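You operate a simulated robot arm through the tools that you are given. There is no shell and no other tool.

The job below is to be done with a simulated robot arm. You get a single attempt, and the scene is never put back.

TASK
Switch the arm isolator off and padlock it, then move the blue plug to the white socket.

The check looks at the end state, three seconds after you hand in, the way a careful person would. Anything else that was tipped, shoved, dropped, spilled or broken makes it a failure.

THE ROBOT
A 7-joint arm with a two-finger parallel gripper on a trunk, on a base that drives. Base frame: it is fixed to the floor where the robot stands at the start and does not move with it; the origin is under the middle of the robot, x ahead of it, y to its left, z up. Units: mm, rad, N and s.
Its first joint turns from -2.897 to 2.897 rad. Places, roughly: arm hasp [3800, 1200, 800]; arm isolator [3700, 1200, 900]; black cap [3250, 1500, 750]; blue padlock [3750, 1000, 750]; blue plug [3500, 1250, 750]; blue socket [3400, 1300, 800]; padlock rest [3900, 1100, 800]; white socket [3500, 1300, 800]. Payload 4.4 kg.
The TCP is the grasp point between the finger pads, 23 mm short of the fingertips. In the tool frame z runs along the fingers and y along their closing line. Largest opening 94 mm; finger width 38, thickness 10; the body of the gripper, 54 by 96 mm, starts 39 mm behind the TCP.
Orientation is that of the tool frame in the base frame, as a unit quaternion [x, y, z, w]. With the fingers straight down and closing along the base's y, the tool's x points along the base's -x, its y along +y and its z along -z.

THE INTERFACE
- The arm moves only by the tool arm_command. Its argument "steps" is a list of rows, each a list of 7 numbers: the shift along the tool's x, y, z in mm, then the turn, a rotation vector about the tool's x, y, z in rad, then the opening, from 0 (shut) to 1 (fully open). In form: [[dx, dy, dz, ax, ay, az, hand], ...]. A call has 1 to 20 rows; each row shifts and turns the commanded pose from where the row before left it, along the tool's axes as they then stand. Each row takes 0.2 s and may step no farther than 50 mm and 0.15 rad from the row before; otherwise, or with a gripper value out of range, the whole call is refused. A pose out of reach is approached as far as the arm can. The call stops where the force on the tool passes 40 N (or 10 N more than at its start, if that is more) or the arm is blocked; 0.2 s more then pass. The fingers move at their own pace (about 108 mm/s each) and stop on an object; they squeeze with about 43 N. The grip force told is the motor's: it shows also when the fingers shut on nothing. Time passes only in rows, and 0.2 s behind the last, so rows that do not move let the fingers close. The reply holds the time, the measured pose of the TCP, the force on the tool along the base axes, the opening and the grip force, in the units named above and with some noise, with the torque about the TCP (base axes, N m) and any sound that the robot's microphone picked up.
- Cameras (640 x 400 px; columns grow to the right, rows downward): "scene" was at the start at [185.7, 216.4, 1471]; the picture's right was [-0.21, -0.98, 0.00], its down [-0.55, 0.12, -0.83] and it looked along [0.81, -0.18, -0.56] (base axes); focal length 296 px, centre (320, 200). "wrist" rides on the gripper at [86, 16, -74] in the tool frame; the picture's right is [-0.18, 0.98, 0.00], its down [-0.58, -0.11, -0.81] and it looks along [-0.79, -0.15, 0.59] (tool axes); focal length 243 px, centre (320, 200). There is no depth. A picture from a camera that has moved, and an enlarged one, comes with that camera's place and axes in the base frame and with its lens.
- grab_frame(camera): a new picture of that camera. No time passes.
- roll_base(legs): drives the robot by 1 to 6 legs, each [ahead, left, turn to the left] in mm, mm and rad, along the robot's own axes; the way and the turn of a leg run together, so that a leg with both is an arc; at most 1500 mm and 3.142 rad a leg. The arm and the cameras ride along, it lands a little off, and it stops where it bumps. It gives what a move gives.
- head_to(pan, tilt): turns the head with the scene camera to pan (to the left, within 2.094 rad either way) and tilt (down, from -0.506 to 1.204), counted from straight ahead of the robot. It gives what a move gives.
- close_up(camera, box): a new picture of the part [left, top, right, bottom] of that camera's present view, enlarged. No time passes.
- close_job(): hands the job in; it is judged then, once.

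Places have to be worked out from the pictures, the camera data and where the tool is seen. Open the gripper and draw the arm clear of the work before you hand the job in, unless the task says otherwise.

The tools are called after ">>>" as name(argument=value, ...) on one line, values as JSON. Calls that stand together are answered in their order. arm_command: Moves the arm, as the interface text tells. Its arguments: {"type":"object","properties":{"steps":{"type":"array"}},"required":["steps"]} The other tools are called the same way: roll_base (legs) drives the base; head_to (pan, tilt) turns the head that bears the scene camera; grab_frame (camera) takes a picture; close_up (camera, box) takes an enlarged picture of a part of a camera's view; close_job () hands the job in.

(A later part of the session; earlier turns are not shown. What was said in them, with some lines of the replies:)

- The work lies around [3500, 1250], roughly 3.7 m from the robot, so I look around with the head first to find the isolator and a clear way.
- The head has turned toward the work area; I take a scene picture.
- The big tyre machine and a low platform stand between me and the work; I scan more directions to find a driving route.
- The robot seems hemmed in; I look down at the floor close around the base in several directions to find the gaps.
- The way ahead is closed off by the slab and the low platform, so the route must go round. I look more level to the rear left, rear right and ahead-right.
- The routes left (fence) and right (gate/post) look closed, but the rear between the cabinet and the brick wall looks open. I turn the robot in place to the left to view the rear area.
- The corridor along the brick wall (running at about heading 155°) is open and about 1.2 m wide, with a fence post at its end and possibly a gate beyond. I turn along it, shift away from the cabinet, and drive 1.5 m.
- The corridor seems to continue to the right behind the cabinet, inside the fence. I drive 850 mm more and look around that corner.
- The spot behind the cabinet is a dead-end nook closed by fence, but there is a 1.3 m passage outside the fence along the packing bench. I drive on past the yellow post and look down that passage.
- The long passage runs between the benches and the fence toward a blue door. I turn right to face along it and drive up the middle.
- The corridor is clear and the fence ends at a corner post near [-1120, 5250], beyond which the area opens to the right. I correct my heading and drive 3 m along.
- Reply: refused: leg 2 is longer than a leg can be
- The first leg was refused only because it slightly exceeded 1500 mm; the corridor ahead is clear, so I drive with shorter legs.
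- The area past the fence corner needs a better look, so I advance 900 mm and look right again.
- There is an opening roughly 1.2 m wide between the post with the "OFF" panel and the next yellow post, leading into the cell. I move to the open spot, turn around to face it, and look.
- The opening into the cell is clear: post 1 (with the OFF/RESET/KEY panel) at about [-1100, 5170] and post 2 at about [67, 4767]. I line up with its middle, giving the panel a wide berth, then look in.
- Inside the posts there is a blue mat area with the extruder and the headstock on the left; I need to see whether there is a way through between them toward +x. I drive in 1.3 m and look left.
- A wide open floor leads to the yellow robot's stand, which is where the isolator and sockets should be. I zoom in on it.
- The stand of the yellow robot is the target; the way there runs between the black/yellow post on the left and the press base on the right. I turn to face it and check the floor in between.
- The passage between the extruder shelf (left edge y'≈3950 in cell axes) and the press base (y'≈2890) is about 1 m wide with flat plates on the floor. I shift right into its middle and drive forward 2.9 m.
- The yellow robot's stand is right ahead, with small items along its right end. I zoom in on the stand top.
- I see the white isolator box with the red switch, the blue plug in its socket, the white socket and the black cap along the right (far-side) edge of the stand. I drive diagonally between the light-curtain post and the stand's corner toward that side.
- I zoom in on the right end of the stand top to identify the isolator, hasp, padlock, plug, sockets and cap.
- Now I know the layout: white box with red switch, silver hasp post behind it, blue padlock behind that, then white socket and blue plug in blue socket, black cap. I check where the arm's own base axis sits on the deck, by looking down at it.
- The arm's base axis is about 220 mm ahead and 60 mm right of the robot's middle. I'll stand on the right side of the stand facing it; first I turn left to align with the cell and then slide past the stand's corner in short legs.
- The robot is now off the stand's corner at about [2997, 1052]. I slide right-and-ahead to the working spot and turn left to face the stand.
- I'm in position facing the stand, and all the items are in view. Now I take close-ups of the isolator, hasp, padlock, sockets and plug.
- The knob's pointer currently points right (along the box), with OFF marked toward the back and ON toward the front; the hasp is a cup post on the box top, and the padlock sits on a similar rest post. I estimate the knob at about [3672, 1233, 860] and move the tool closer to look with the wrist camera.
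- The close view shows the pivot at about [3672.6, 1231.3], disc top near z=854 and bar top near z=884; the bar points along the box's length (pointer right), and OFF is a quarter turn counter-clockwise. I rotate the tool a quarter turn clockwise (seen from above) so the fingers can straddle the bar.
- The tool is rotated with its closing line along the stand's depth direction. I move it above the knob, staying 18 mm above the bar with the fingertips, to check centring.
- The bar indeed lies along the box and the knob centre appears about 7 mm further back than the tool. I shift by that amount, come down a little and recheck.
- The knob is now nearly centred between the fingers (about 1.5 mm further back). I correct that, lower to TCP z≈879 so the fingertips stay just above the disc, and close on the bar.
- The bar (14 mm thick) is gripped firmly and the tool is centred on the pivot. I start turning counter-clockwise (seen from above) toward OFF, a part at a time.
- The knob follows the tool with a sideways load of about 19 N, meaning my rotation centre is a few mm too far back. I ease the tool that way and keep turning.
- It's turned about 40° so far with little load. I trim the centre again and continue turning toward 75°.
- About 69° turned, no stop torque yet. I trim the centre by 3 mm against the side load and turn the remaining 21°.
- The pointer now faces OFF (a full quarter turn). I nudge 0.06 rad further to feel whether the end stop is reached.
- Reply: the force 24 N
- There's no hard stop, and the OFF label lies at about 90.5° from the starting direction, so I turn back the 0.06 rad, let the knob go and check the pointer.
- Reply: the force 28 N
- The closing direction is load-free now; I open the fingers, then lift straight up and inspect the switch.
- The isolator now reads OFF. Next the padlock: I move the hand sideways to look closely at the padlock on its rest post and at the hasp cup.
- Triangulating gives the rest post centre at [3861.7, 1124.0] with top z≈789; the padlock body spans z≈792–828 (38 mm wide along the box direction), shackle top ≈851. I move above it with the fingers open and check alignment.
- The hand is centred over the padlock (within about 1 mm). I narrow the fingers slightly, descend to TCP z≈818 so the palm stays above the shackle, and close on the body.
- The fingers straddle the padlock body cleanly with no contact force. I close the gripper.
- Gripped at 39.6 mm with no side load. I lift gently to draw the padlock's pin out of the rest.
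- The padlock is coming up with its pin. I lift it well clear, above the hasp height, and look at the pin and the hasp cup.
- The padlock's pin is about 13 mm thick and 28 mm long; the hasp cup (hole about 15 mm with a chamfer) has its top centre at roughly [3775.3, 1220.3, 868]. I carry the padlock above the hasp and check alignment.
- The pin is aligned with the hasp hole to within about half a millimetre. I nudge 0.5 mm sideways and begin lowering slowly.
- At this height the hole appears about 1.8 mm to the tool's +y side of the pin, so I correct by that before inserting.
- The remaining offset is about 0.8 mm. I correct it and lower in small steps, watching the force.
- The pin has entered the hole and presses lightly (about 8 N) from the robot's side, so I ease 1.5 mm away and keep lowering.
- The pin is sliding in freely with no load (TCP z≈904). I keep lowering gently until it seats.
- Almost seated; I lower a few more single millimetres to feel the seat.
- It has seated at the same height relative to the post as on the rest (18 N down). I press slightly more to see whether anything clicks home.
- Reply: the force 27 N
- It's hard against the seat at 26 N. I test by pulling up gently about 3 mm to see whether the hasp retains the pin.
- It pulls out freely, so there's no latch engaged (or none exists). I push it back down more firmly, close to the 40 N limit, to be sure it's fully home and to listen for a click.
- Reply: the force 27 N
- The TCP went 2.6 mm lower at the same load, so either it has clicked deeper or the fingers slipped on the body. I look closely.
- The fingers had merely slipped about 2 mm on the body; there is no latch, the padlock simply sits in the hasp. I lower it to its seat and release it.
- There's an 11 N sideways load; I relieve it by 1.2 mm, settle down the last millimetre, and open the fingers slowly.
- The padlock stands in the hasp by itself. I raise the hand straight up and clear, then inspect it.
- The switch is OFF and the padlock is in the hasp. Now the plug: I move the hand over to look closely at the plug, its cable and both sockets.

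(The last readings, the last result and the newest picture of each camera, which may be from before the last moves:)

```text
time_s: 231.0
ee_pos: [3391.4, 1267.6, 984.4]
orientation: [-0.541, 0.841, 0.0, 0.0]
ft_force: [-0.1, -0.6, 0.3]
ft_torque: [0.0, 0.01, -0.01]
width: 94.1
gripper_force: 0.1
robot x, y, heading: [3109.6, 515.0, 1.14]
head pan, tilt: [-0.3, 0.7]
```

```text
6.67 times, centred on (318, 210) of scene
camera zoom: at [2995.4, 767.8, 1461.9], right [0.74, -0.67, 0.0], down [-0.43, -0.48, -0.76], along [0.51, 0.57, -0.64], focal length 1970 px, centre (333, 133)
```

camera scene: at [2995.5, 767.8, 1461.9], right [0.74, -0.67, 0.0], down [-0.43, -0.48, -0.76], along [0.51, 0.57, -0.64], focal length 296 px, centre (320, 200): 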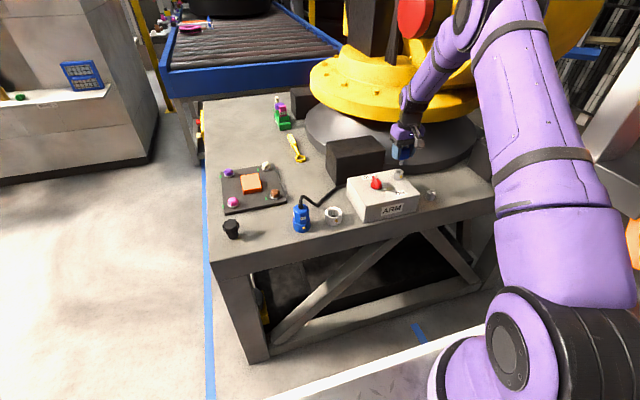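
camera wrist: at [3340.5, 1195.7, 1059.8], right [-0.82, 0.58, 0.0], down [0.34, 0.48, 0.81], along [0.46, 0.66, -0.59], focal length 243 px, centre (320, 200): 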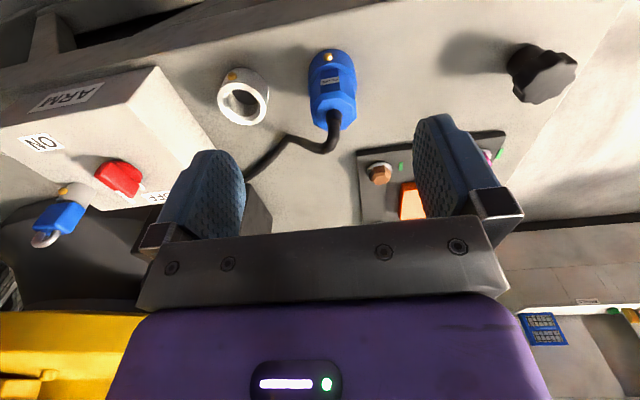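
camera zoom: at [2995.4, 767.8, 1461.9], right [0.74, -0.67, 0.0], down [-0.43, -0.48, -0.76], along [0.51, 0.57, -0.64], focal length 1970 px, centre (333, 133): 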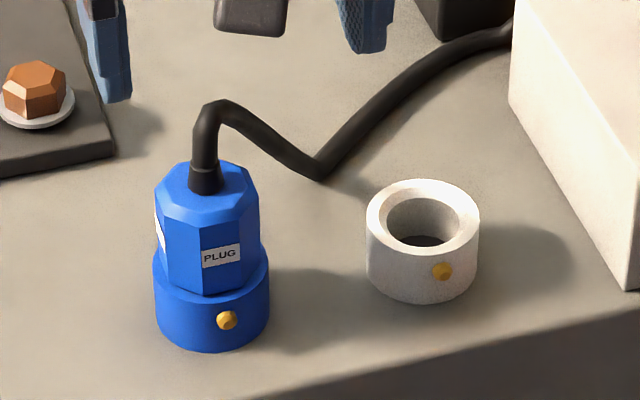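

The plug is an octagon about 45–48 mm across with the cable rising from its top, so I'll grip it with the tool tilted about 50° from vertical so that the palm stays clear of the cable. I move above the plug and tilt the tool there.

>>> arm_command(steps=[[-26, 1.8, 0, 0, 0, 0, 1], [-26, 1.8, 0, 0, 0, 0, 1], [0, 0, 0, 0, -0.1455, 0, 1], [0, 0, 0, 0, -0.1455, 0, 1], [0, 0, 0, 0, -0.1455, 0, 1], [0, 0, 0, 0, -0.1455, 0, 1], [0, 0, 0, 0, -0.1455, 0, 1], [0, 0, 0, 0, -0.1455, 0, 1], [0, 0, 0, 0, 0, 0, 1], [0, 0, 0, 0, 0, 0, 1]])

>>> grab_frame(camera="wrist")

>>> grab_frame(camera="scene")

```text
time_s: 233.2
ee_pos: [3409.8, 1316.0, 981.0]
orientation: [-0.49, 0.762, 0.229, 0.357]
ft_force: [0.1, 1.1, -0.6]
ft_torque: [0.0, -0.01, 0.01]
width: 93.9
gripper_force: 0.1
robot x, y, heading: [3108.6, 514.6, 1.138]
head pan, tilt: [-0.3, 0.7]
```

```text
taken
camera wrist: at [3348.1, 1220.5, 963.8], right [-0.84, 0.52, 0.14], down [0.0, -0.27, 0.96], along [0.53, 0.81, 0.23], focal length 243 px, centre (320, 200)
```

wrist: 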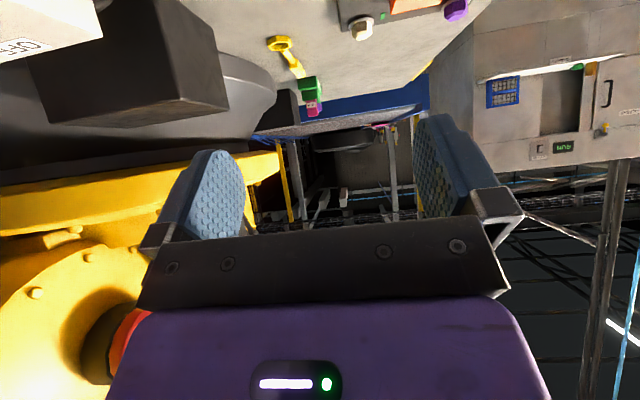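

```text
taken
camera scene: at [2995.5, 767.8, 1461.9], right [0.74, -0.67, 0.0], down [-0.43, -0.48, -0.76], along [0.51, 0.57, -0.64], focal length 296 px, centre (320, 200)
```

scene: 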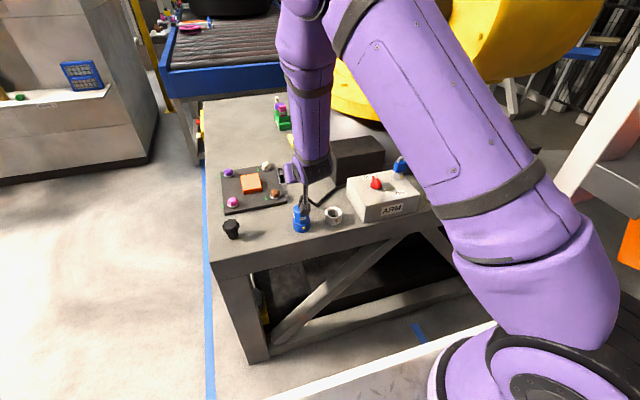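

The tilted pose is reachable. I check in close-up where the hand is relative to the plug and cable.

>>> close_up(camera="scene", box=[240, 140, 368, 220])

>>> close_up(camera="scene", box=[270, 170, 350, 220])

```text
5.00 times, centred on (304, 180) of scene
camera zoom: at [2995.5, 767.8, 1461.9], right [0.74, -0.67, 0.0], down [-0.43, -0.48, -0.76], along [0.51, 0.57, -0.64], focal length 1477 px, centre (400, 300)
```

zoom: 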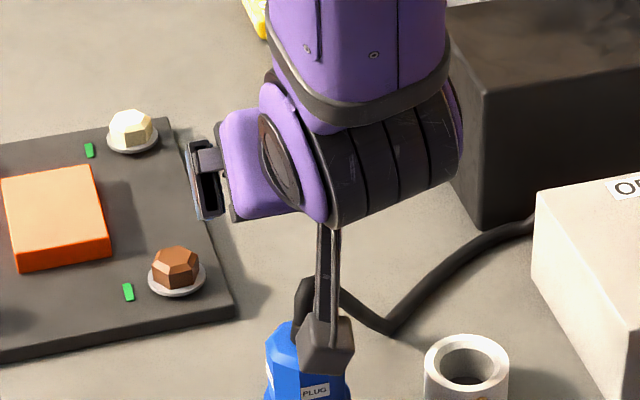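

```text
8.00 times, centred on (310, 195) of scene
camera zoom: at [2995.5, 767.8, 1461.9], right [0.74, -0.67, 0.0], down [-0.43, -0.48, -0.76], along [0.51, 0.57, -0.64], focal length 2364 px, centre (400, 240)
```

zoom: 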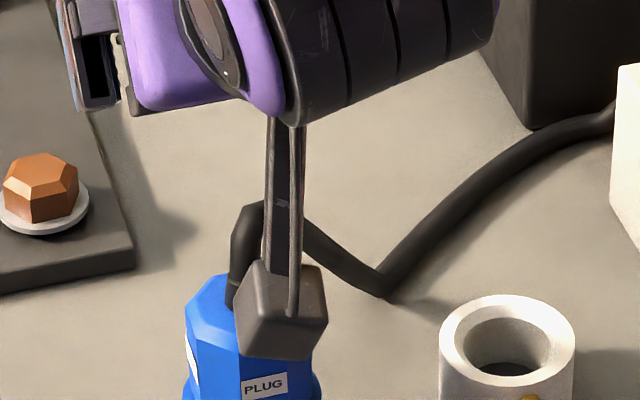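

The head camera's line of sight is partly blocked by the hand, so I'll rely on the wrist camera lower down. I descend vertically in the tilted pose to about z=900, with the fingers open to 66 mm, and look.

>>> arm_command(steps=[[-2.6, 0, 3.1, 0, 0, 0, 0.7], [20.7, 0, 17.3, 0, 0, 0, 0.7], [20.7, 0, 17.3, 0, 0, 0, 0.7], [20.7, 0, 17.3, 0, 0, 0, 0.7], [0, 0, 0, 0, 0, 0, 0.7], [0, 0, 0, 0, 0, 0, 0.7]])

>>> grab_frame(camera="wrist")

>>> close_up(camera="scene", box=[256, 160, 352, 220])

```text
time_s: 234.6
ee_pos: [3411.7, 1318.3, 902.4]
orientation: [-0.49, 0.762, 0.229, 0.355]
ft_force: [0.1, -1.3, 0.4]
ft_torque: [0.03, -0.01, 0.02]
width: 65.9
gripper_force: 0.1
robot x, y, heading: [3110.7, 517.8, 1.14]
head pan, tilt: [-0.3, 0.7]
```

```text
taken
camera wrist: at [3349.8, 1223.7, 883.9], right [-0.84, 0.52, 0.14], down [0.0, -0.27, 0.96], along [0.53, 0.81, 0.23], focal length 243 px, centre (320, 200)
```

wrist: 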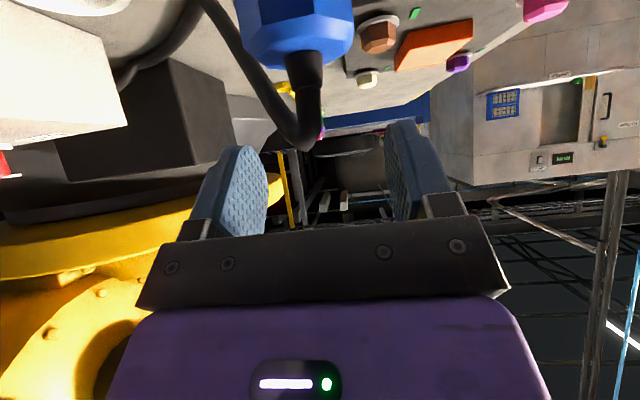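

```text
6.67 times, centred on (304, 190) of scene
camera zoom: at [2995.5, 767.8, 1461.9], right [0.74, -0.67, 0.0], down [-0.43, -0.48, -0.76], along [0.51, 0.57, -0.64], focal length 1970 px, centre (427, 267)
```

zoom: 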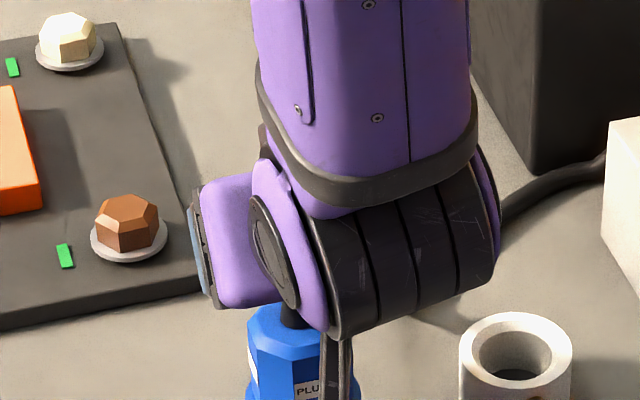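

The plug, boot and cable are centred between the fingers, as intended. I continue straight down, watching the force.

>>> arm_command(steps=[[16, 0, 13.4, 0, 0, 0, 0.7], [16, 0, 13.4, 0, 0, 0, 0.7], [0, 0, 0, 0, 0, 0, 0.7]])

>>> grab_frame(camera="wrist")

```text
time_s: 235.4
ee_pos: [3409.5, 1320.4, 861.0]
orientation: [-0.489, 0.763, 0.228, 0.356]
ft_force: [-0.5, 0.1, 0.2]
ft_torque: [0.0, -0.04, -0.01]
width: 65.9
gripper_force: 0.0
robot x, y, heading: [3114.7, 514.4, 1.138]
head pan, tilt: [-0.3, 0.7]
```

```text
taken
camera wrist: at [3348.1, 1224.3, 842.7], right [-0.85, 0.52, 0.14], down [0.0, -0.27, 0.96], along [0.53, 0.81, 0.23], focal length 243 px, centre (320, 200)
```

wrist: 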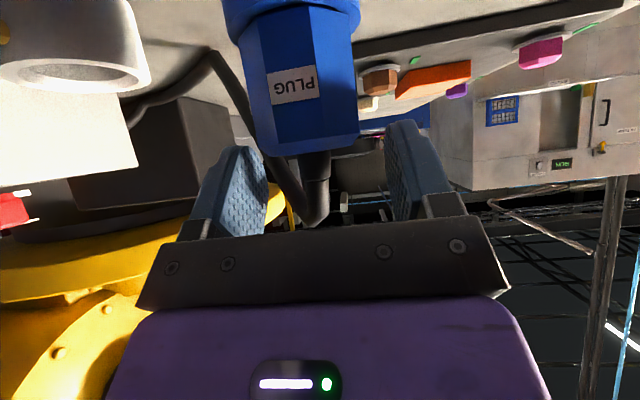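

The plug is well centred between the fingers. I go down the last 32 mm to TCP z≈829.

>>> arm_command(steps=[[9.2, 0, 7.7, 0, 0, 0, 0.7], [9.2, 0, 7.7, 0, 0, 0, 0.7], [6.2, 0, 5.1, 0, 0, 0, 0.7], [0, 0, 0, 0, 0, 0, 0.7], [0, 0, 0, 0, 0, 0, 0.7]])

>>> grab_frame(camera="wrist")

>>> close_up(camera="scene", box=[256, 180, 352, 240])

```text
time_s: 236.6
ee_pos: [3411.0, 1318.8, 826.8]
orientation: [-0.491, 0.762, 0.228, 0.355]
ft_force: [-0.9, 0.1, 0.1]
ft_torque: [0.02, -0.01, 0.01]
width: 65.7
gripper_force: 0.0
robot x, y, heading: [3112.5, 517.4, 1.138]
head pan, tilt: [-0.3, 0.7]
```

```text
taken
camera wrist: at [3349.4, 1223.3, 809.0], right [-0.84, 0.52, 0.14], down [0.0, -0.27, 0.96], along [0.53, 0.81, 0.23], focal length 243 px, centre (320, 200)
```

wrist: 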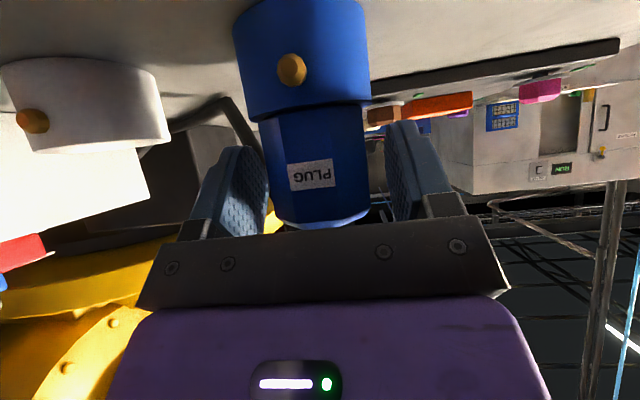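

```text
6.67 times, centred on (304, 210) of scene
camera zoom: at [2995.5, 767.8, 1461.9], right [0.74, -0.67, 0.0], down [-0.43, -0.48, -0.76], along [0.51, 0.57, -0.64], focal length 1970 px, centre (427, 133)
```

zoom: 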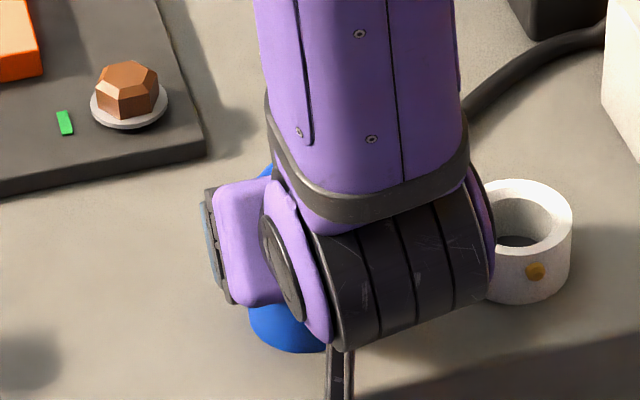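

The plug body is centred between the fingers with no contact. I close the gripper.

>>> arm_command(steps=[[0, 0, 0, 0, 0, 0, 0.6], [0, 0, 0, 0, 0, 0, 0.5], [0, 0, 0, 0, 0, 0, 0.3], [0, 0, 0, 0, 0, 0, 0], [0, 0, 0, 0, 0, 0, 0], [0, 0, 0, 0, 0, 0, 0]])

>>> grab_frame(camera="wrist")

```text
time_s: 238.0
ee_pos: [3412.3, 1319.0, 826.1]
orientation: [-0.49, 0.762, 0.229, 0.356]
ft_force: [-0.4, 0.4, 0.2]
ft_torque: [0.03, -0.01, 0.01]
width: 45.1
gripper_force: 42.9
robot x, y, heading: [3111.8, 518.1, 1.144]
head pan, tilt: [-0.3, 0.7]
```

```text
taken
camera wrist: at [3349.4, 1223.3, 809.0], right [-0.84, 0.52, 0.14], down [0.0, -0.27, 0.96], along [0.53, 0.81, 0.23], focal length 243 px, centre (320, 200)
```

wrist: 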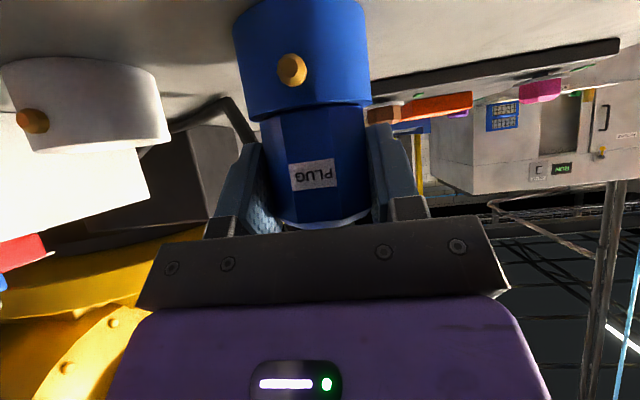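

The plug is gripped at 45 mm. I lift straight up by a few millimetres to feel for resistance.

>>> arm_command(steps=[[-2.3, 0, -1.9, 0, 0, 0, 0], [-3.1, 0, -2.6, 0, 0, 0, 0], [-3.8, 0, -3.2, 0, 0, 0, 0], [0, 0, 0, 0, 0, 0, 0]])

>>> grab_frame(camera="wrist")

```text
time_s: 239.0
ee_pos: [3410.6, 1319.4, 838.8]
orientation: [-0.49, 0.762, 0.229, 0.355]
ft_force: [-0.3, -0.2, -1.3]
ft_torque: [0.03, 0.0, -0.03]
width: 45.2
gripper_force: 42.8
robot x, y, heading: [3110.3, 515.2, 1.14]
head pan, tilt: [-0.3, 0.7]
```

```text
taken
camera wrist: at [3349.3, 1223.9, 820.9], right [-0.84, 0.52, 0.14], down [0.0, -0.27, 0.96], along [0.53, 0.81, 0.23], focal length 243 px, centre (320, 200)
```

wrist: 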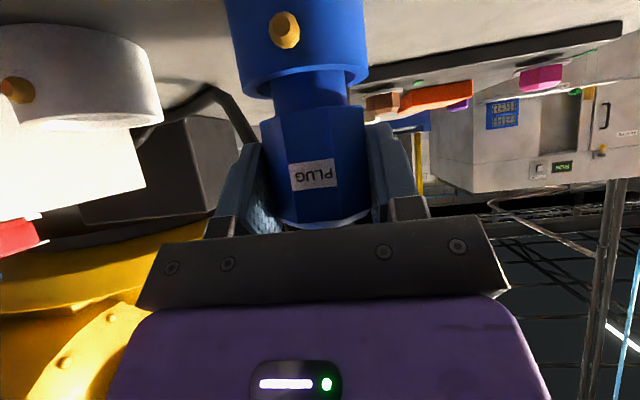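

It comes out freely (so the gold dots are not latches), showing a round stem. I lift another 40 mm to clear the socket.

>>> arm_command(steps=[[-7.7, 0, -6.4, 0, 0, 0, 0], [-7.7, 0, -6.4, 0, 0, 0, 0], [-7.7, 0, -6.4, 0, 0, 0, 0], [-7.7, 0, -6.4, 0, 0, 0, 0], [0, 0, 0, 0, 0, 0, 0], [0, 0, 0, 0, 0, 0, 0]])

>>> grab_frame(camera="wrist")

>>> close_up(camera="scene", box=[256, 170, 368, 240])

```text
time_s: 240.4
ee_pos: [3411.0, 1320.6, 879.2]
orientation: [-0.49, 0.762, 0.229, 0.355]
ft_force: [0.8, 0.4, -0.5]
ft_torque: [0.0, -0.03, 0.01]
width: 45.4
gripper_force: 42.9
robot x, y, heading: [3113.2, 515.2, 1.142]
head pan, tilt: [-0.3, 0.7]
```

```text
taken
camera wrist: at [3349.8, 1224.4, 862.0], right [-0.84, 0.52, 0.14], down [0.0, -0.27, 0.96], along [0.53, 0.81, 0.23], focal length 243 px, centre (320, 200)
```

wrist: 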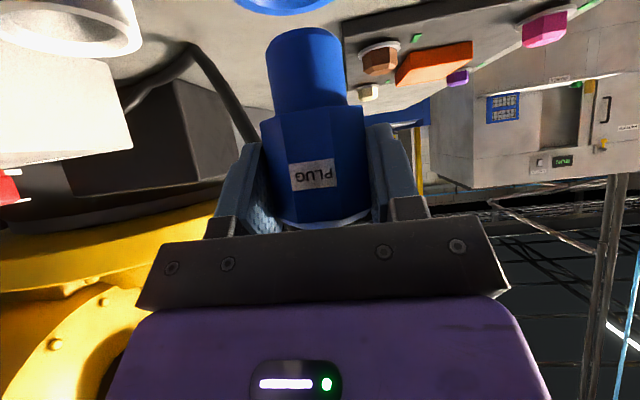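

```text
5.71 times, centred on (312, 205) of scene
camera zoom: at [2995.5, 767.9, 1461.9], right [0.74, -0.67, 0.0], down [-0.43, -0.48, -0.76], along [0.51, 0.57, -0.64], focal length 1688 px, centre (366, 171)
```

zoom: 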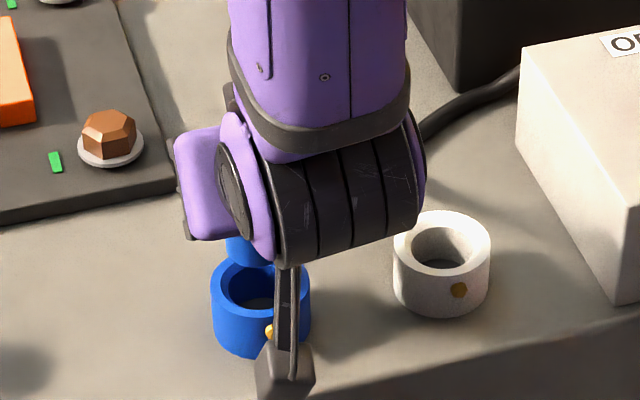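

The stem is a plain round peg (about 34 mm) whose lower end is now ~27 mm above the rims. The white socket lies about 110 mm to the right of the blue one, so I shift sideways by that amount and check.

>>> arm_command(steps=[[0, -27.5, 0, 0, 0, 0, 0], [0, -27.5, 0, 0, 0, 0, 0], [0, -27.5, 0, 0, 0, 0, 0], [0, -27.5, 0, 0, 0, 0, 0], [0, 0, 0, 0, 0, 0, 0], [0, 0, 0, 0, 0, 0, 0]])

>>> grab_frame(camera="wrist")

>>> close_up(camera="wrist", box=[200, 0, 440, 150])

>>> close_up(camera="scene", box=[270, 160, 382, 230])

```text
time_s: 241.8
ee_pos: [3510.9, 1274.7, 878.5]
orientation: [-0.49, 0.762, 0.229, 0.356]
ft_force: [-0.1, -0.1, -0.9]
ft_torque: [0.03, 0.0, -0.01]
width: 45.1
gripper_force: 43.2
robot x, y, heading: [3108.4, 515.1, 1.139]
head pan, tilt: [-0.3, 0.7]
```

```text
taken
camera wrist: at [3449.7, 1180.1, 860.2], right [-0.84, 0.52, 0.14], down [0.0, -0.27, 0.96], along [0.53, 0.81, 0.23], focal length 243 px, centre (320, 200)
```

wrist: 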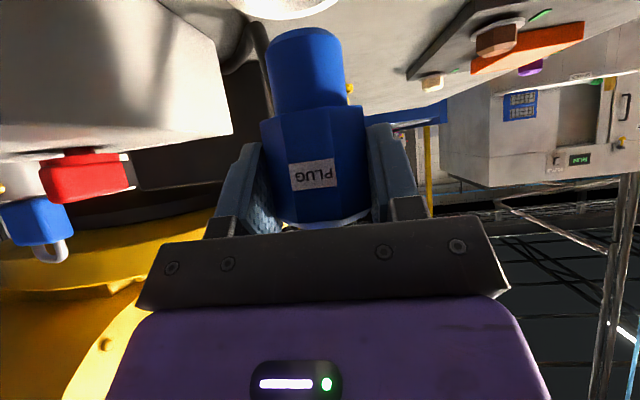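

```text
2.67 times, centred on (320, 75) of wrist
camera zoom: at [3449.7, 1180.1, 860.2], right [-0.84, 0.52, 0.14], down [0.0, -0.27, 0.96], along [0.53, 0.81, 0.23], focal length 647 px, centre (320, 533)
```

zoom: 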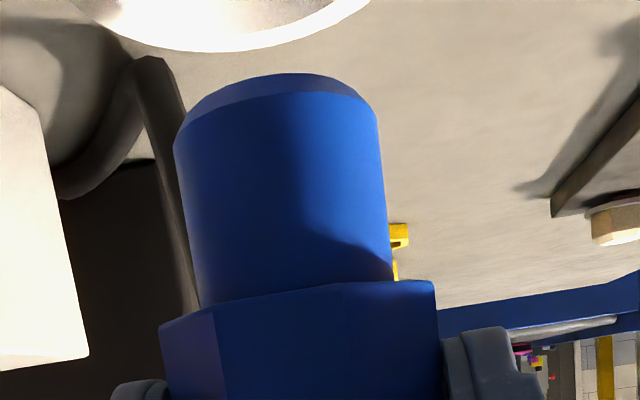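

```text
5.71 times, centred on (326, 195) of scene
camera zoom: at [2995.6, 767.8, 1461.9], right [0.74, -0.67, 0.0], down [-0.43, -0.48, -0.76], along [0.51, 0.57, -0.64], focal length 1688 px, centre (286, 229)
```

zoom: 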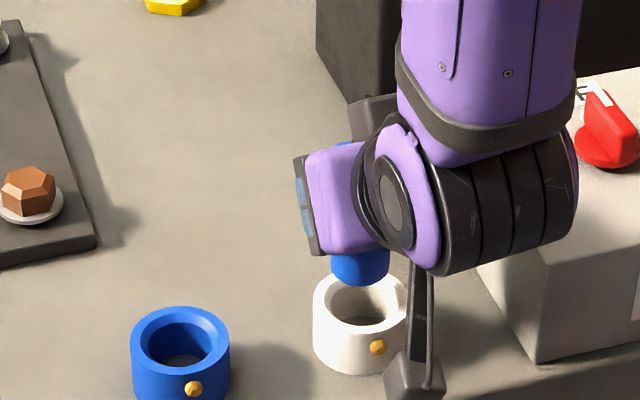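

I check the lateral and depth alignment of the stem over the white socket with enlarged views.

>>> close_up(camera="scene", box=[314, 195, 362, 225])

>>> close_up(camera="wrist", box=[220, 0, 380, 100])

```text
13.33 times, centred on (338, 210) of scene
camera zoom: at [2995.6, 767.8, 1461.9], right [0.74, -0.67, 0.0], down [-0.43, -0.48, -0.76], along [0.51, 0.57, -0.64], focal length 3940 px, centre (80, 67)
```

zoom: 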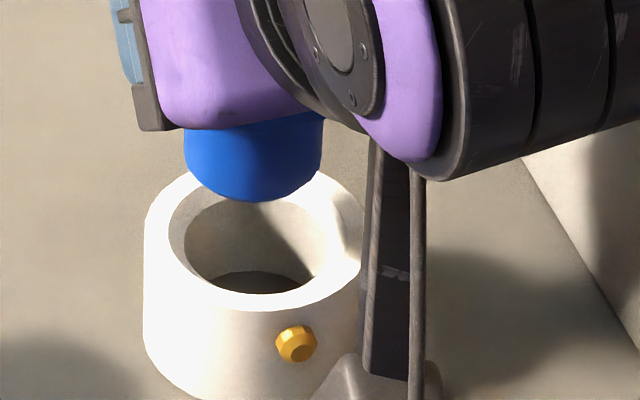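

```text
4.00 times, centred on (300, 50) of wrist
camera zoom: at [3449.7, 1180.1, 860.2], right [-0.84, 0.52, 0.14], down [0.0, -0.27, 0.96], along [0.53, 0.81, 0.23], focal length 970 px, centre (400, 800)
```

zoom: 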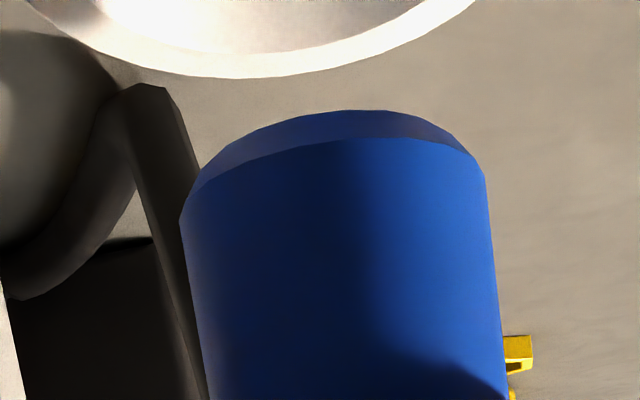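

Both views suggest the stem must go about 2–3 mm further right and a few mm further back. I shift 2 mm right, lower to just above the rim, and compare again.

>>> arm_command(steps=[[0, -2, 0, 0, 0, 0, 0], [6.5, 0, 5.45, 0, 0, 0, 0], [6.5, 0, 5.45, 0, 0, 0, 0], [0, 0, 0, 0, 0, 0, 0], [0, 0, 0, 0, 0, 0, 0]])

>>> close_up(camera="scene", box=[314, 195, 362, 225])

>>> close_up(camera="wrist", box=[220, 0, 380, 100])

```text
time_s: 243.0
ee_pos: [3514.2, 1273.2, 861.7]
orientation: [-0.49, 0.762, 0.229, 0.356]
ft_force: [0.5, -0.2, -0.7]
ft_torque: [0.01, -0.03, 0.0]
width: 45.2
gripper_force: 42.7
robot x, y, heading: [3114.5, 512.6, 1.14]
head pan, tilt: [-0.3, 0.7]
```

```text
13.33 times, centred on (338, 210) of scene
camera zoom: at [2995.5, 767.8, 1461.9], right [0.74, -0.67, 0.0], down [-0.43, -0.48, -0.76], along [0.51, 0.57, -0.64], focal length 3940 px, centre (80, 67)
```

zoom: 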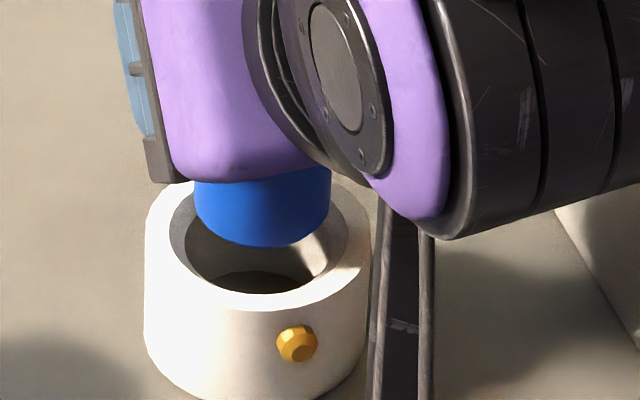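

```text
4.00 times, centred on (300, 50) of wrist
camera zoom: at [3451.8, 1178.6, 844.4], right [-0.84, 0.52, 0.14], down [0.0, -0.27, 0.96], along [0.53, 0.81, 0.23], focal length 970 px, centre (400, 800)
```

zoom: 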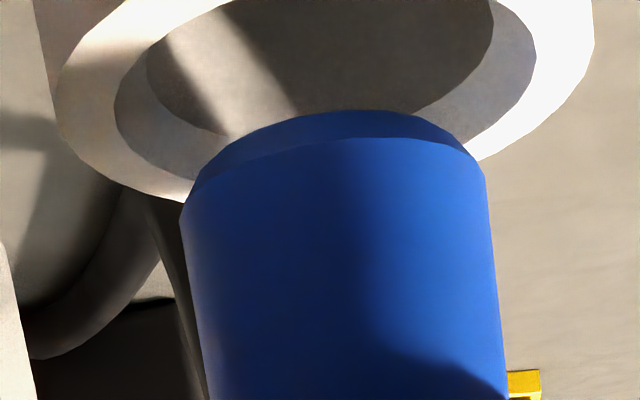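

In this view the hole is about 1.2 mm to the left of the stem's axis; depth looks right within a millimetre or two, and there is a generous chamfer. I correct and lower the first few millimetres into the socket mouth.

>>> arm_command(steps=[[0, 1.2, 0, 0, 0, 0, 0], [3.1, 0, 2.6, 0, 0, 0, 0], [3.1, 0, 2.6, 0, 0, 0, 0], [2.3, 0, 1.9, 0, 0, 0, 0], [0, 0, 0, 0, 0, 0, 0]])

>>> close_up(camera="scene", box=[314, 195, 362, 225])

>>> close_up(camera="wrist", box=[220, 0, 380, 100])

```text
time_s: 244.2
ee_pos: [3511.5, 1273.9, 851.8]
orientation: [-0.49, 0.762, 0.229, 0.355]
ft_force: [0.2, 0.7, -1.4]
ft_torque: [0.01, -0.02, -0.02]
width: 45.4
gripper_force: 42.9
robot x, y, heading: [3109.0, 516.2, 1.142]
head pan, tilt: [-0.3, 0.7]
```

```text
13.33 times, centred on (338, 210) of scene
camera zoom: at [2995.5, 767.8, 1461.9], right [0.74, -0.67, 0.0], down [-0.43, -0.48, -0.76], along [0.51, 0.57, -0.64], focal length 3940 px, centre (80, 67)
```

zoom: 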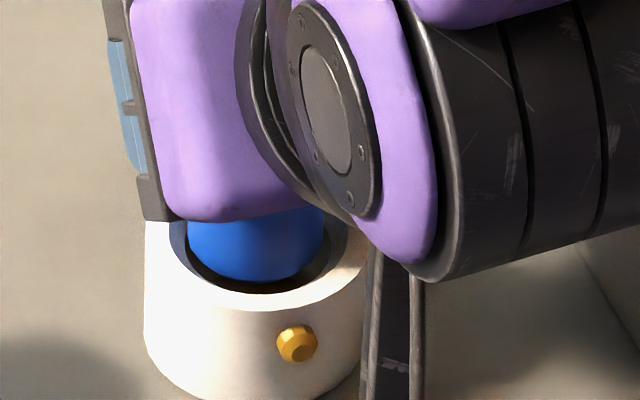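

```text
4.00 times, centred on (300, 50) of wrist
camera zoom: at [3450.1, 1178.9, 833.6], right [-0.84, 0.52, 0.14], down [0.0, -0.27, 0.96], along [0.53, 0.81, 0.23], focal length 970 px, centre (400, 800)
```

zoom: 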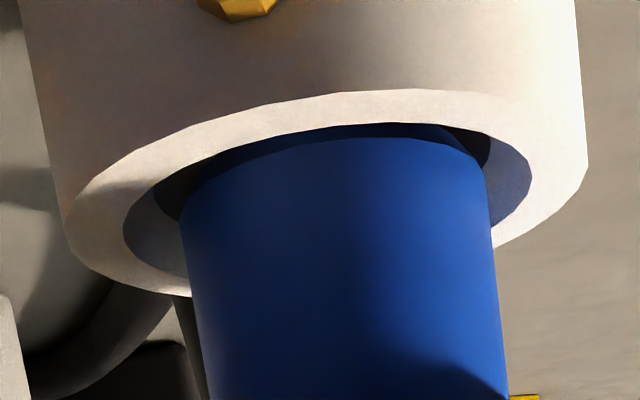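

The stem tip is at the mouth of the white socket, about 0.9 mm off to the left. I correct that and about 1 mm in depth, and lower further while watching the forces.

>>> arm_command(steps=[[-0.64, -0.9, 0.77, 0, 0, 0, 0], [2.3, 0, 1.9, 0, 0, 0, 0], [2.3, 0, 1.9, 0, 0, 0, 0], [0, 0, 0, 0, 0, 0, 0]])

>>> close_up(camera="wrist", box=[220, 0, 380, 100])

```text
time_s: 245.2
ee_pos: [3512.9, 1274.2, 845.6]
orientation: [-0.49, 0.762, 0.229, 0.356]
ft_force: [-4.8, -0.8, -0.9]
ft_torque: [-0.02, 0.28, 0.02]
width: 45.3
gripper_force: 42.9
robot x, y, heading: [3111.7, 514.2, 1.141]
head pan, tilt: [-0.3, 0.7]
```

```text
4.00 times, centred on (300, 50) of wrist
camera zoom: at [3451.2, 1179.4, 827.4], right [-0.85, 0.52, 0.14], down [0.0, -0.27, 0.96], along [0.53, 0.81, 0.23], focal length 970 px, centre (400, 800)
```

zoom: 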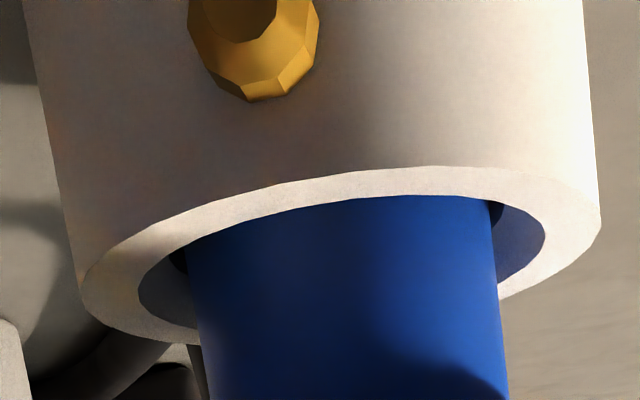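

Now the gaps on both sides are equal and the stem is entering with only 5 N side contact. I trim 0.4 mm and keep lowering.

>>> arm_command(steps=[[0, 0.4, 0, 0, 0, 0, 0], [2.3, 0, 1.9, 0, 0, 0, 0], [2.3, 0, 1.9, 0, 0, 0, 0], [2.3, 0, 1.9, 0, 0, 0, 0], [0, 0, 0, 0, 0, 0, 0]])

```text
time_s: 246.4
ee_pos: [3512.1, 1273.9, 835.9]
orientation: [-0.49, 0.763, 0.228, 0.355]
ft_force: [-3.5, -0.1, 0.0]
ft_torque: [0.02, 0.12, 0.01]
width: 45.4
gripper_force: 43.2
robot x, y, heading: [3112.0, 515.7, 1.143]
head pan, tilt: [-0.3, 0.7]
```

It slides in freely (z≈836, seat expected near 826). I continue down with smaller steps.

>>> arm_command(steps=[[0, 0.3, 0, 0, 0, 0, 0], [2.3, 0, 1.9, 0, 0, 0, 0], [2.3, 0, 1.9, 0, 0, 0, 0], [1.5, 0, 1.3, 0, 0, 0, 0], [0, 0, 0, 0, 0, 0, 0]])

>>> grab_frame(camera="wrist")

```text
time_s: 247.6
ee_pos: [3512.3, 1274.2, 827.8]
orientation: [-0.49, 0.762, 0.229, 0.356]
ft_force: [0.2, -0.4, -3.5]
ft_torque: [-0.02, -0.02, 0.03]
width: 45.2
gripper_force: 43.0
robot x, y, heading: [3112.2, 516.9, 1.138]
head pan, tilt: [-0.3, 0.7]
```

```text
taken
camera wrist: at [3450.4, 1178.8, 810.2], right [-0.84, 0.52, 0.14], down [0.0, -0.27, 0.96], along [0.53, 0.81, 0.23], focal length 243 px, centre (320, 200)
```

wrist: 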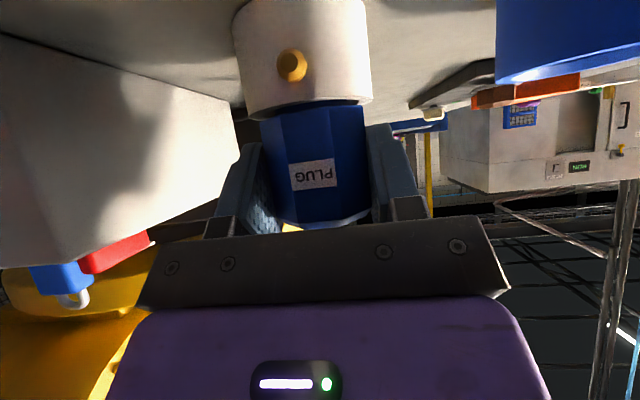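

It's within a millimetre or two of the seated position. I lower in single millimetres until the seat pushes back.

>>> arm_command(steps=[[0.77, 0, 0.64, 0, 0, 0, 0], [0.77, 0, 0.64, 0, 0, 0, 0], [0, 0, 0, 0, 0, 0, 0]])

```text
time_s: 248.4
ee_pos: [3512.2, 1274.2, 826.6]
orientation: [-0.49, 0.762, 0.228, 0.356]
ft_force: [0.3, 1.3, 1.6]
ft_torque: [0.06, -0.03, 0.0]
width: 45.2
gripper_force: 43.0
robot x, y, heading: [3110.3, 514.9, 1.143]
head pan, tilt: [-0.3, 0.7]
```

>>> arm_command(steps=[[0.77, 0, 0.64, 0, 0, 0, 0], [0.77, 0, 0.64, 0, 0, 0, 0], [0, 0, 0, 0, 0, 0, 0]])

>>> grab_frame(camera="wrist")

```text
time_s: 249.2
ee_pos: [3511.5, 1274.6, 826.3]
orientation: [-0.49, 0.762, 0.229, 0.357]
ft_force: [-2.6, -3.6, 27.0]
ft_torque: [-0.17, 0.0, 0.0]
width: 45.3
gripper_force: 43.3
robot x, y, heading: [3115.2, 511.5, 1.143]
head pan, tilt: [-0.3, 0.7]
```

```text
taken
camera wrist: at [3450.3, 1178.4, 808.4], right [-0.85, 0.52, 0.14], down [0.0, -0.27, 0.96], along [0.53, 0.81, 0.23], focal length 243 px, centre (320, 200)
```

wrist: 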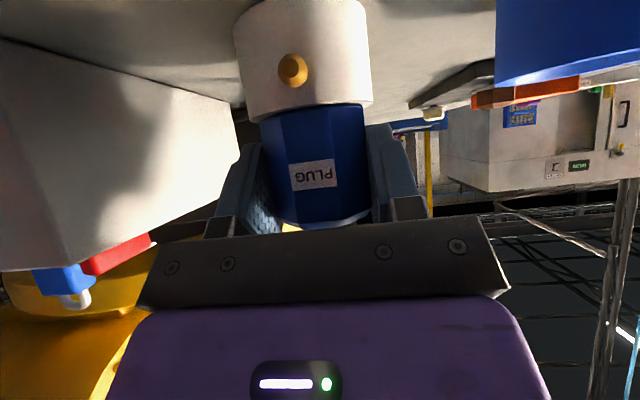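

The plug is seated in the white socket at the same height as it was in the blue one (27 N seat force). I relieve the pressure, open the fingers, and check the plug stays.

>>> arm_command(steps=[[-1.2, 0, -1, 0, 0, 0, 0], [0, 0, 0, 0, 0, 0, 0], [0, 0, 0, 0, 0, 0, 0.55], [0, 0, 0, 0, 0, 0, 0.65], [0, 0, 0, 0, 0, 0, 0.75], [0, 0, 0, 0, 0, 0, 0.75]])

>>> grab_frame(camera="wrist")

```text
time_s: 250.6
ee_pos: [3512.3, 1273.0, 827.2]
orientation: [-0.49, 0.763, 0.228, 0.356]
ft_force: [0.5, 0.1, 0.2]
ft_torque: [-0.02, -0.01, -0.03]
width: 70.5
gripper_force: 0.0
robot x, y, heading: [3113.5, 515.3, 1.143]
head pan, tilt: [-0.3, 0.7]
```

```text
taken
camera wrist: at [3450.0, 1177.6, 809.0], right [-0.84, 0.52, 0.14], down [0.0, -0.27, 0.96], along [0.53, 0.81, 0.23], focal length 243 px, centre (320, 200)
```

wrist: 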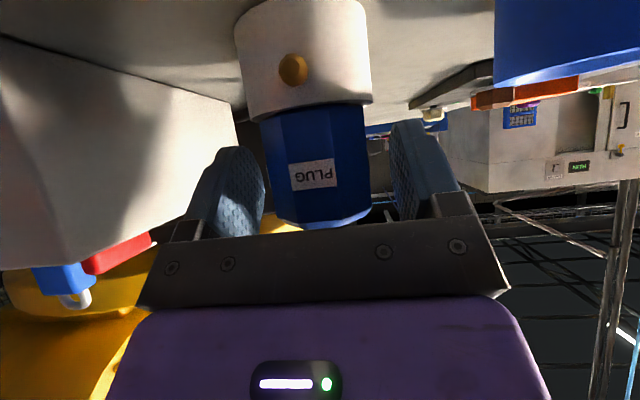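

The plug stands upright in the white socket and the fingers are free of it. I back the hand away along its own axis.

>>> arm_command(steps=[[0, 0, -15, 0, 0, 0, 0.75], [0, 0, -30, 0, 0, 0, 0.75], [0, 0, -35, 0, 0, 0, 0.75], [0, 0, -35, 0, 0, 0, 0.75], [-30, 0, -25, 0, 0, 0, 0.75], [-30, 0, -25, 0, 0, 0, 0.75], [0, 0, 0, 0, 0, 0, 0.75]])

>>> grab_frame(camera="wrist")

>>> grab_frame(camera="scene")

```text
time_s: 252.2
ee_pos: [3476.6, 1195.4, 979.8]
orientation: [-0.49, 0.762, 0.229, 0.355]
ft_force: [0.1, -0.3, -0.2]
ft_torque: [0.01, -0.01, 0.02]
width: 70.5
gripper_force: 0.0
robot x, y, heading: [3114.5, 515.1, 1.14]
head pan, tilt: [-0.3, 0.7]
```

```text
taken
camera wrist: at [3413.8, 1099.6, 962.0], right [-0.84, 0.52, 0.14], down [0.0, -0.27, 0.96], along [0.54, 0.81, 0.23], focal length 243 px, centre (320, 200)
```

wrist: 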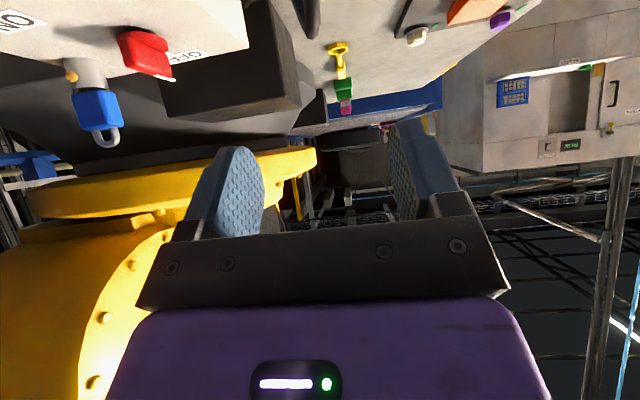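

```text
taken
camera scene: at [2995.6, 767.9, 1461.9], right [0.74, -0.67, 0.0], down [-0.43, -0.48, -0.76], along [0.51, 0.57, -0.64], focal length 296 px, centre (320, 200)
```

scene: 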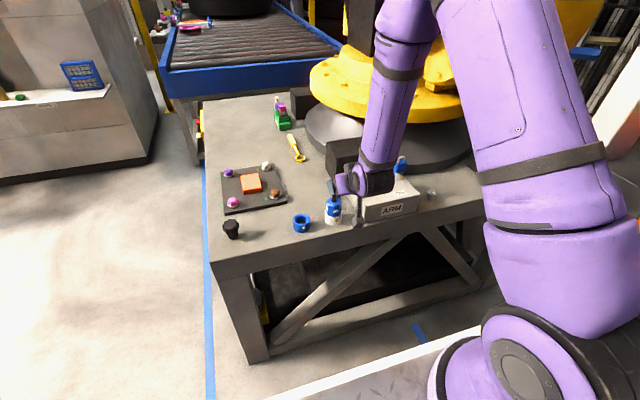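

The plug is in the white socket and the blue socket is empty. I raise the hand, level the tool again and draw the arm back toward the robot.

>>> arm_command(steps=[[-30, 0, -25, 0, 0, 0, 0.75], [-30, 0, -25, 0, 0, 0, 1], [0, 0, 0, 0, 0.1455, 0, 1], [0, 0, 0, 0, 0.1455, 0, 1], [0, 0, 0, 0, 0.1455, 0, 1], [0, 0, 0, 0, 0.1455, 0, 1], [0, 0, 0, 0, 0.1455, 0, 1], [0, 0, 0, 0, 0.1455, 0, 1], [40, 0, -20, 0, 0, 0, 1], [40, 0, -20, 0, 0, 0, 1], [40, 0, -20, 0, 0, 0, 1], [30, 0, -20, 0, 0, 0, 1], [0, 0, 0, 0, 0, 0, 1]])

>>> grab_frame(camera="scene")

>>> close_up(camera="scene", box=[270, 150, 446, 260])

>>> grab_frame(camera="wrist")

```text
time_s: 255.0
ee_pos: [3415.0, 1056.6, 1135.5]
orientation: [-0.541, 0.841, 0.0, 0.0]
ft_force: [-0.3, 0.4, -0.4]
ft_torque: [-0.03, 0.0, 0.0]
width: 94.1
gripper_force: 0.1
robot x, y, heading: [3105.4, 516.3, 1.136]
head pan, tilt: [-0.3, 0.7]
```

```text
taken
camera scene: at [2995.6, 767.9, 1461.9], right [0.74, -0.67, 0.0], down [-0.43, -0.48, -0.76], along [0.51, 0.57, -0.64], focal length 296 px, centre (320, 200)
```

scene: 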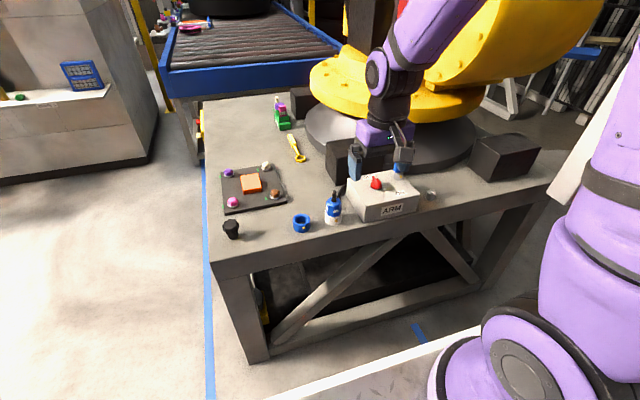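

```text
3.64 times, centred on (358, 205) of scene
camera zoom: at [2995.6, 767.9, 1461.9], right [0.74, -0.67, 0.0], down [-0.43, -0.48, -0.76], along [0.51, 0.57, -0.64], focal length 1074 px, centre (182, 182)
```

zoom: 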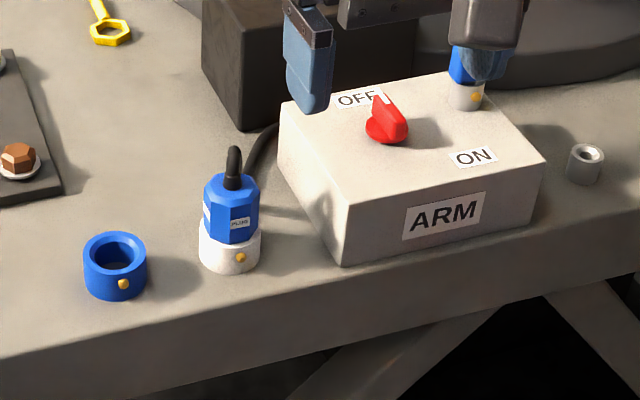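

```text
taken
camera wrist: at [3363.8, 985.3, 1210.5], right [-0.82, 0.58, 0.0], down [0.34, 0.48, 0.81], along [0.46, 0.66, -0.59], focal length 243 px, centre (320, 200)
```

wrist: 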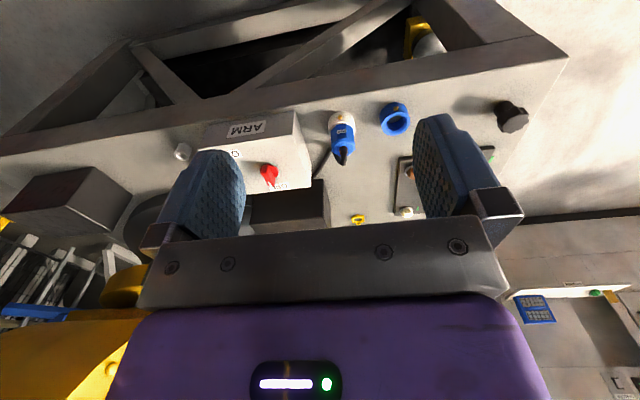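

The switch is OFF, the padlock is in the hasp, the plug is in the white socket. I raise the hand a bit more to get an unobstructed look at everything before handing in.

>>> arm_command(steps=[[0, -40, -25, 0, 0, 0, 1], [0, -40, -25, 0, 0, 0, 1], [0, -40, -25, 0, 0, 0, 1], [0, -40, -25, 0, 0, 0, 1], [0, 0, 0, 0, 0, 0, 1]])

>>> close_up(camera="scene", box=[326, 140, 454, 220])

>>> close_up(camera="scene", box=[270, 180, 366, 240])

>>> grab_frame(camera="scene")

```text
time_s: 256.2
ee_pos: [3559.5, 991.9, 1237.7]
orientation: [-0.542, 0.841, 0.0, 0.0]
ft_force: [-0.1, -0.3, 0.7]
ft_torque: [0.02, 0.01, 0.01]
width: 94.0
gripper_force: 0.0
robot x, y, heading: [3110.8, 513.6, 1.142]
head pan, tilt: [-0.3, 0.7]
```

```text
5.00 times, centred on (390, 180) of scene
camera zoom: at [2995.5, 767.8, 1461.9], right [0.74, -0.67, 0.0], down [-0.43, -0.48, -0.76], along [0.51, 0.57, -0.64], focal length 1477 px, centre (-30, 300)
```

zoom: 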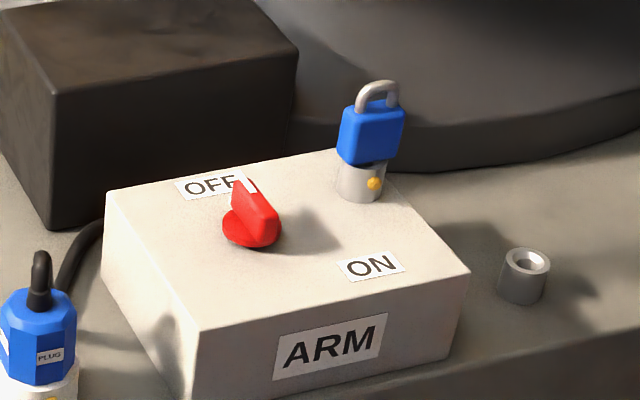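

```text
6.67 times, centred on (318, 210) of scene
camera zoom: at [2995.5, 767.8, 1461.9], right [0.74, -0.67, 0.0], down [-0.43, -0.48, -0.76], along [0.51, 0.57, -0.64], focal length 1970 px, centre (333, 133)
```

zoom: 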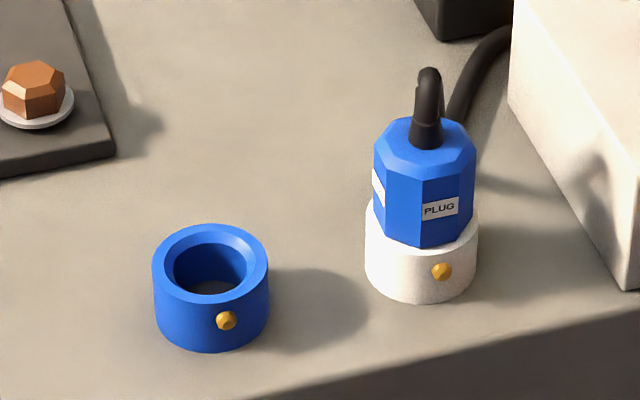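

```text
taken
camera scene: at [2995.5, 767.8, 1461.9], right [0.74, -0.67, 0.0], down [-0.43, -0.48, -0.76], along [0.51, 0.57, -0.64], focal length 296 px, centre (320, 200)
```

scene: 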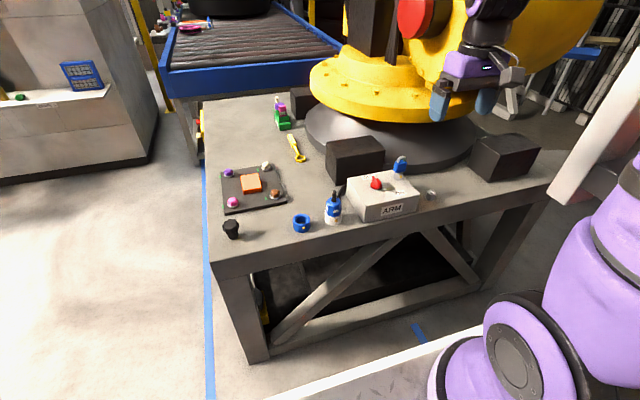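

Everything checks out: the switch points at OFF, the padlock stands in the hasp, the plug is fully seated in the white socket, and nothing else has been disturbed. The gripper is open and clear of the work, so I hand in.

>>> close_job()

```text
The job is handed in.
```

The arm isolator is switched off and padlocked, and the blue plug is now in the white socket. I've handed the job in, but I don't have the check's result.

- **Isolator:** I turned the red knob a quarter turn, so its pointer sits on the OFF label. I felt no end stop there, so I set it by the label.
- **Padlock:** It is seated in the hasp on top of the ARM box, at the same depth as it sat in its rest. The hasp has no latch: the padlock's pin slides in and lifts out freely, so it sits there rather than locking.
- **Plug:** It sits as deep in the white socket as it did in the blue one, which is now empty.

In the last pictures the rest of the stand looked undisturbed, including the black cap, which I left alone. The gripper is open and the arm is drawn clear of the work. The robot is still parked in front of the stand, because I did not drive it back.
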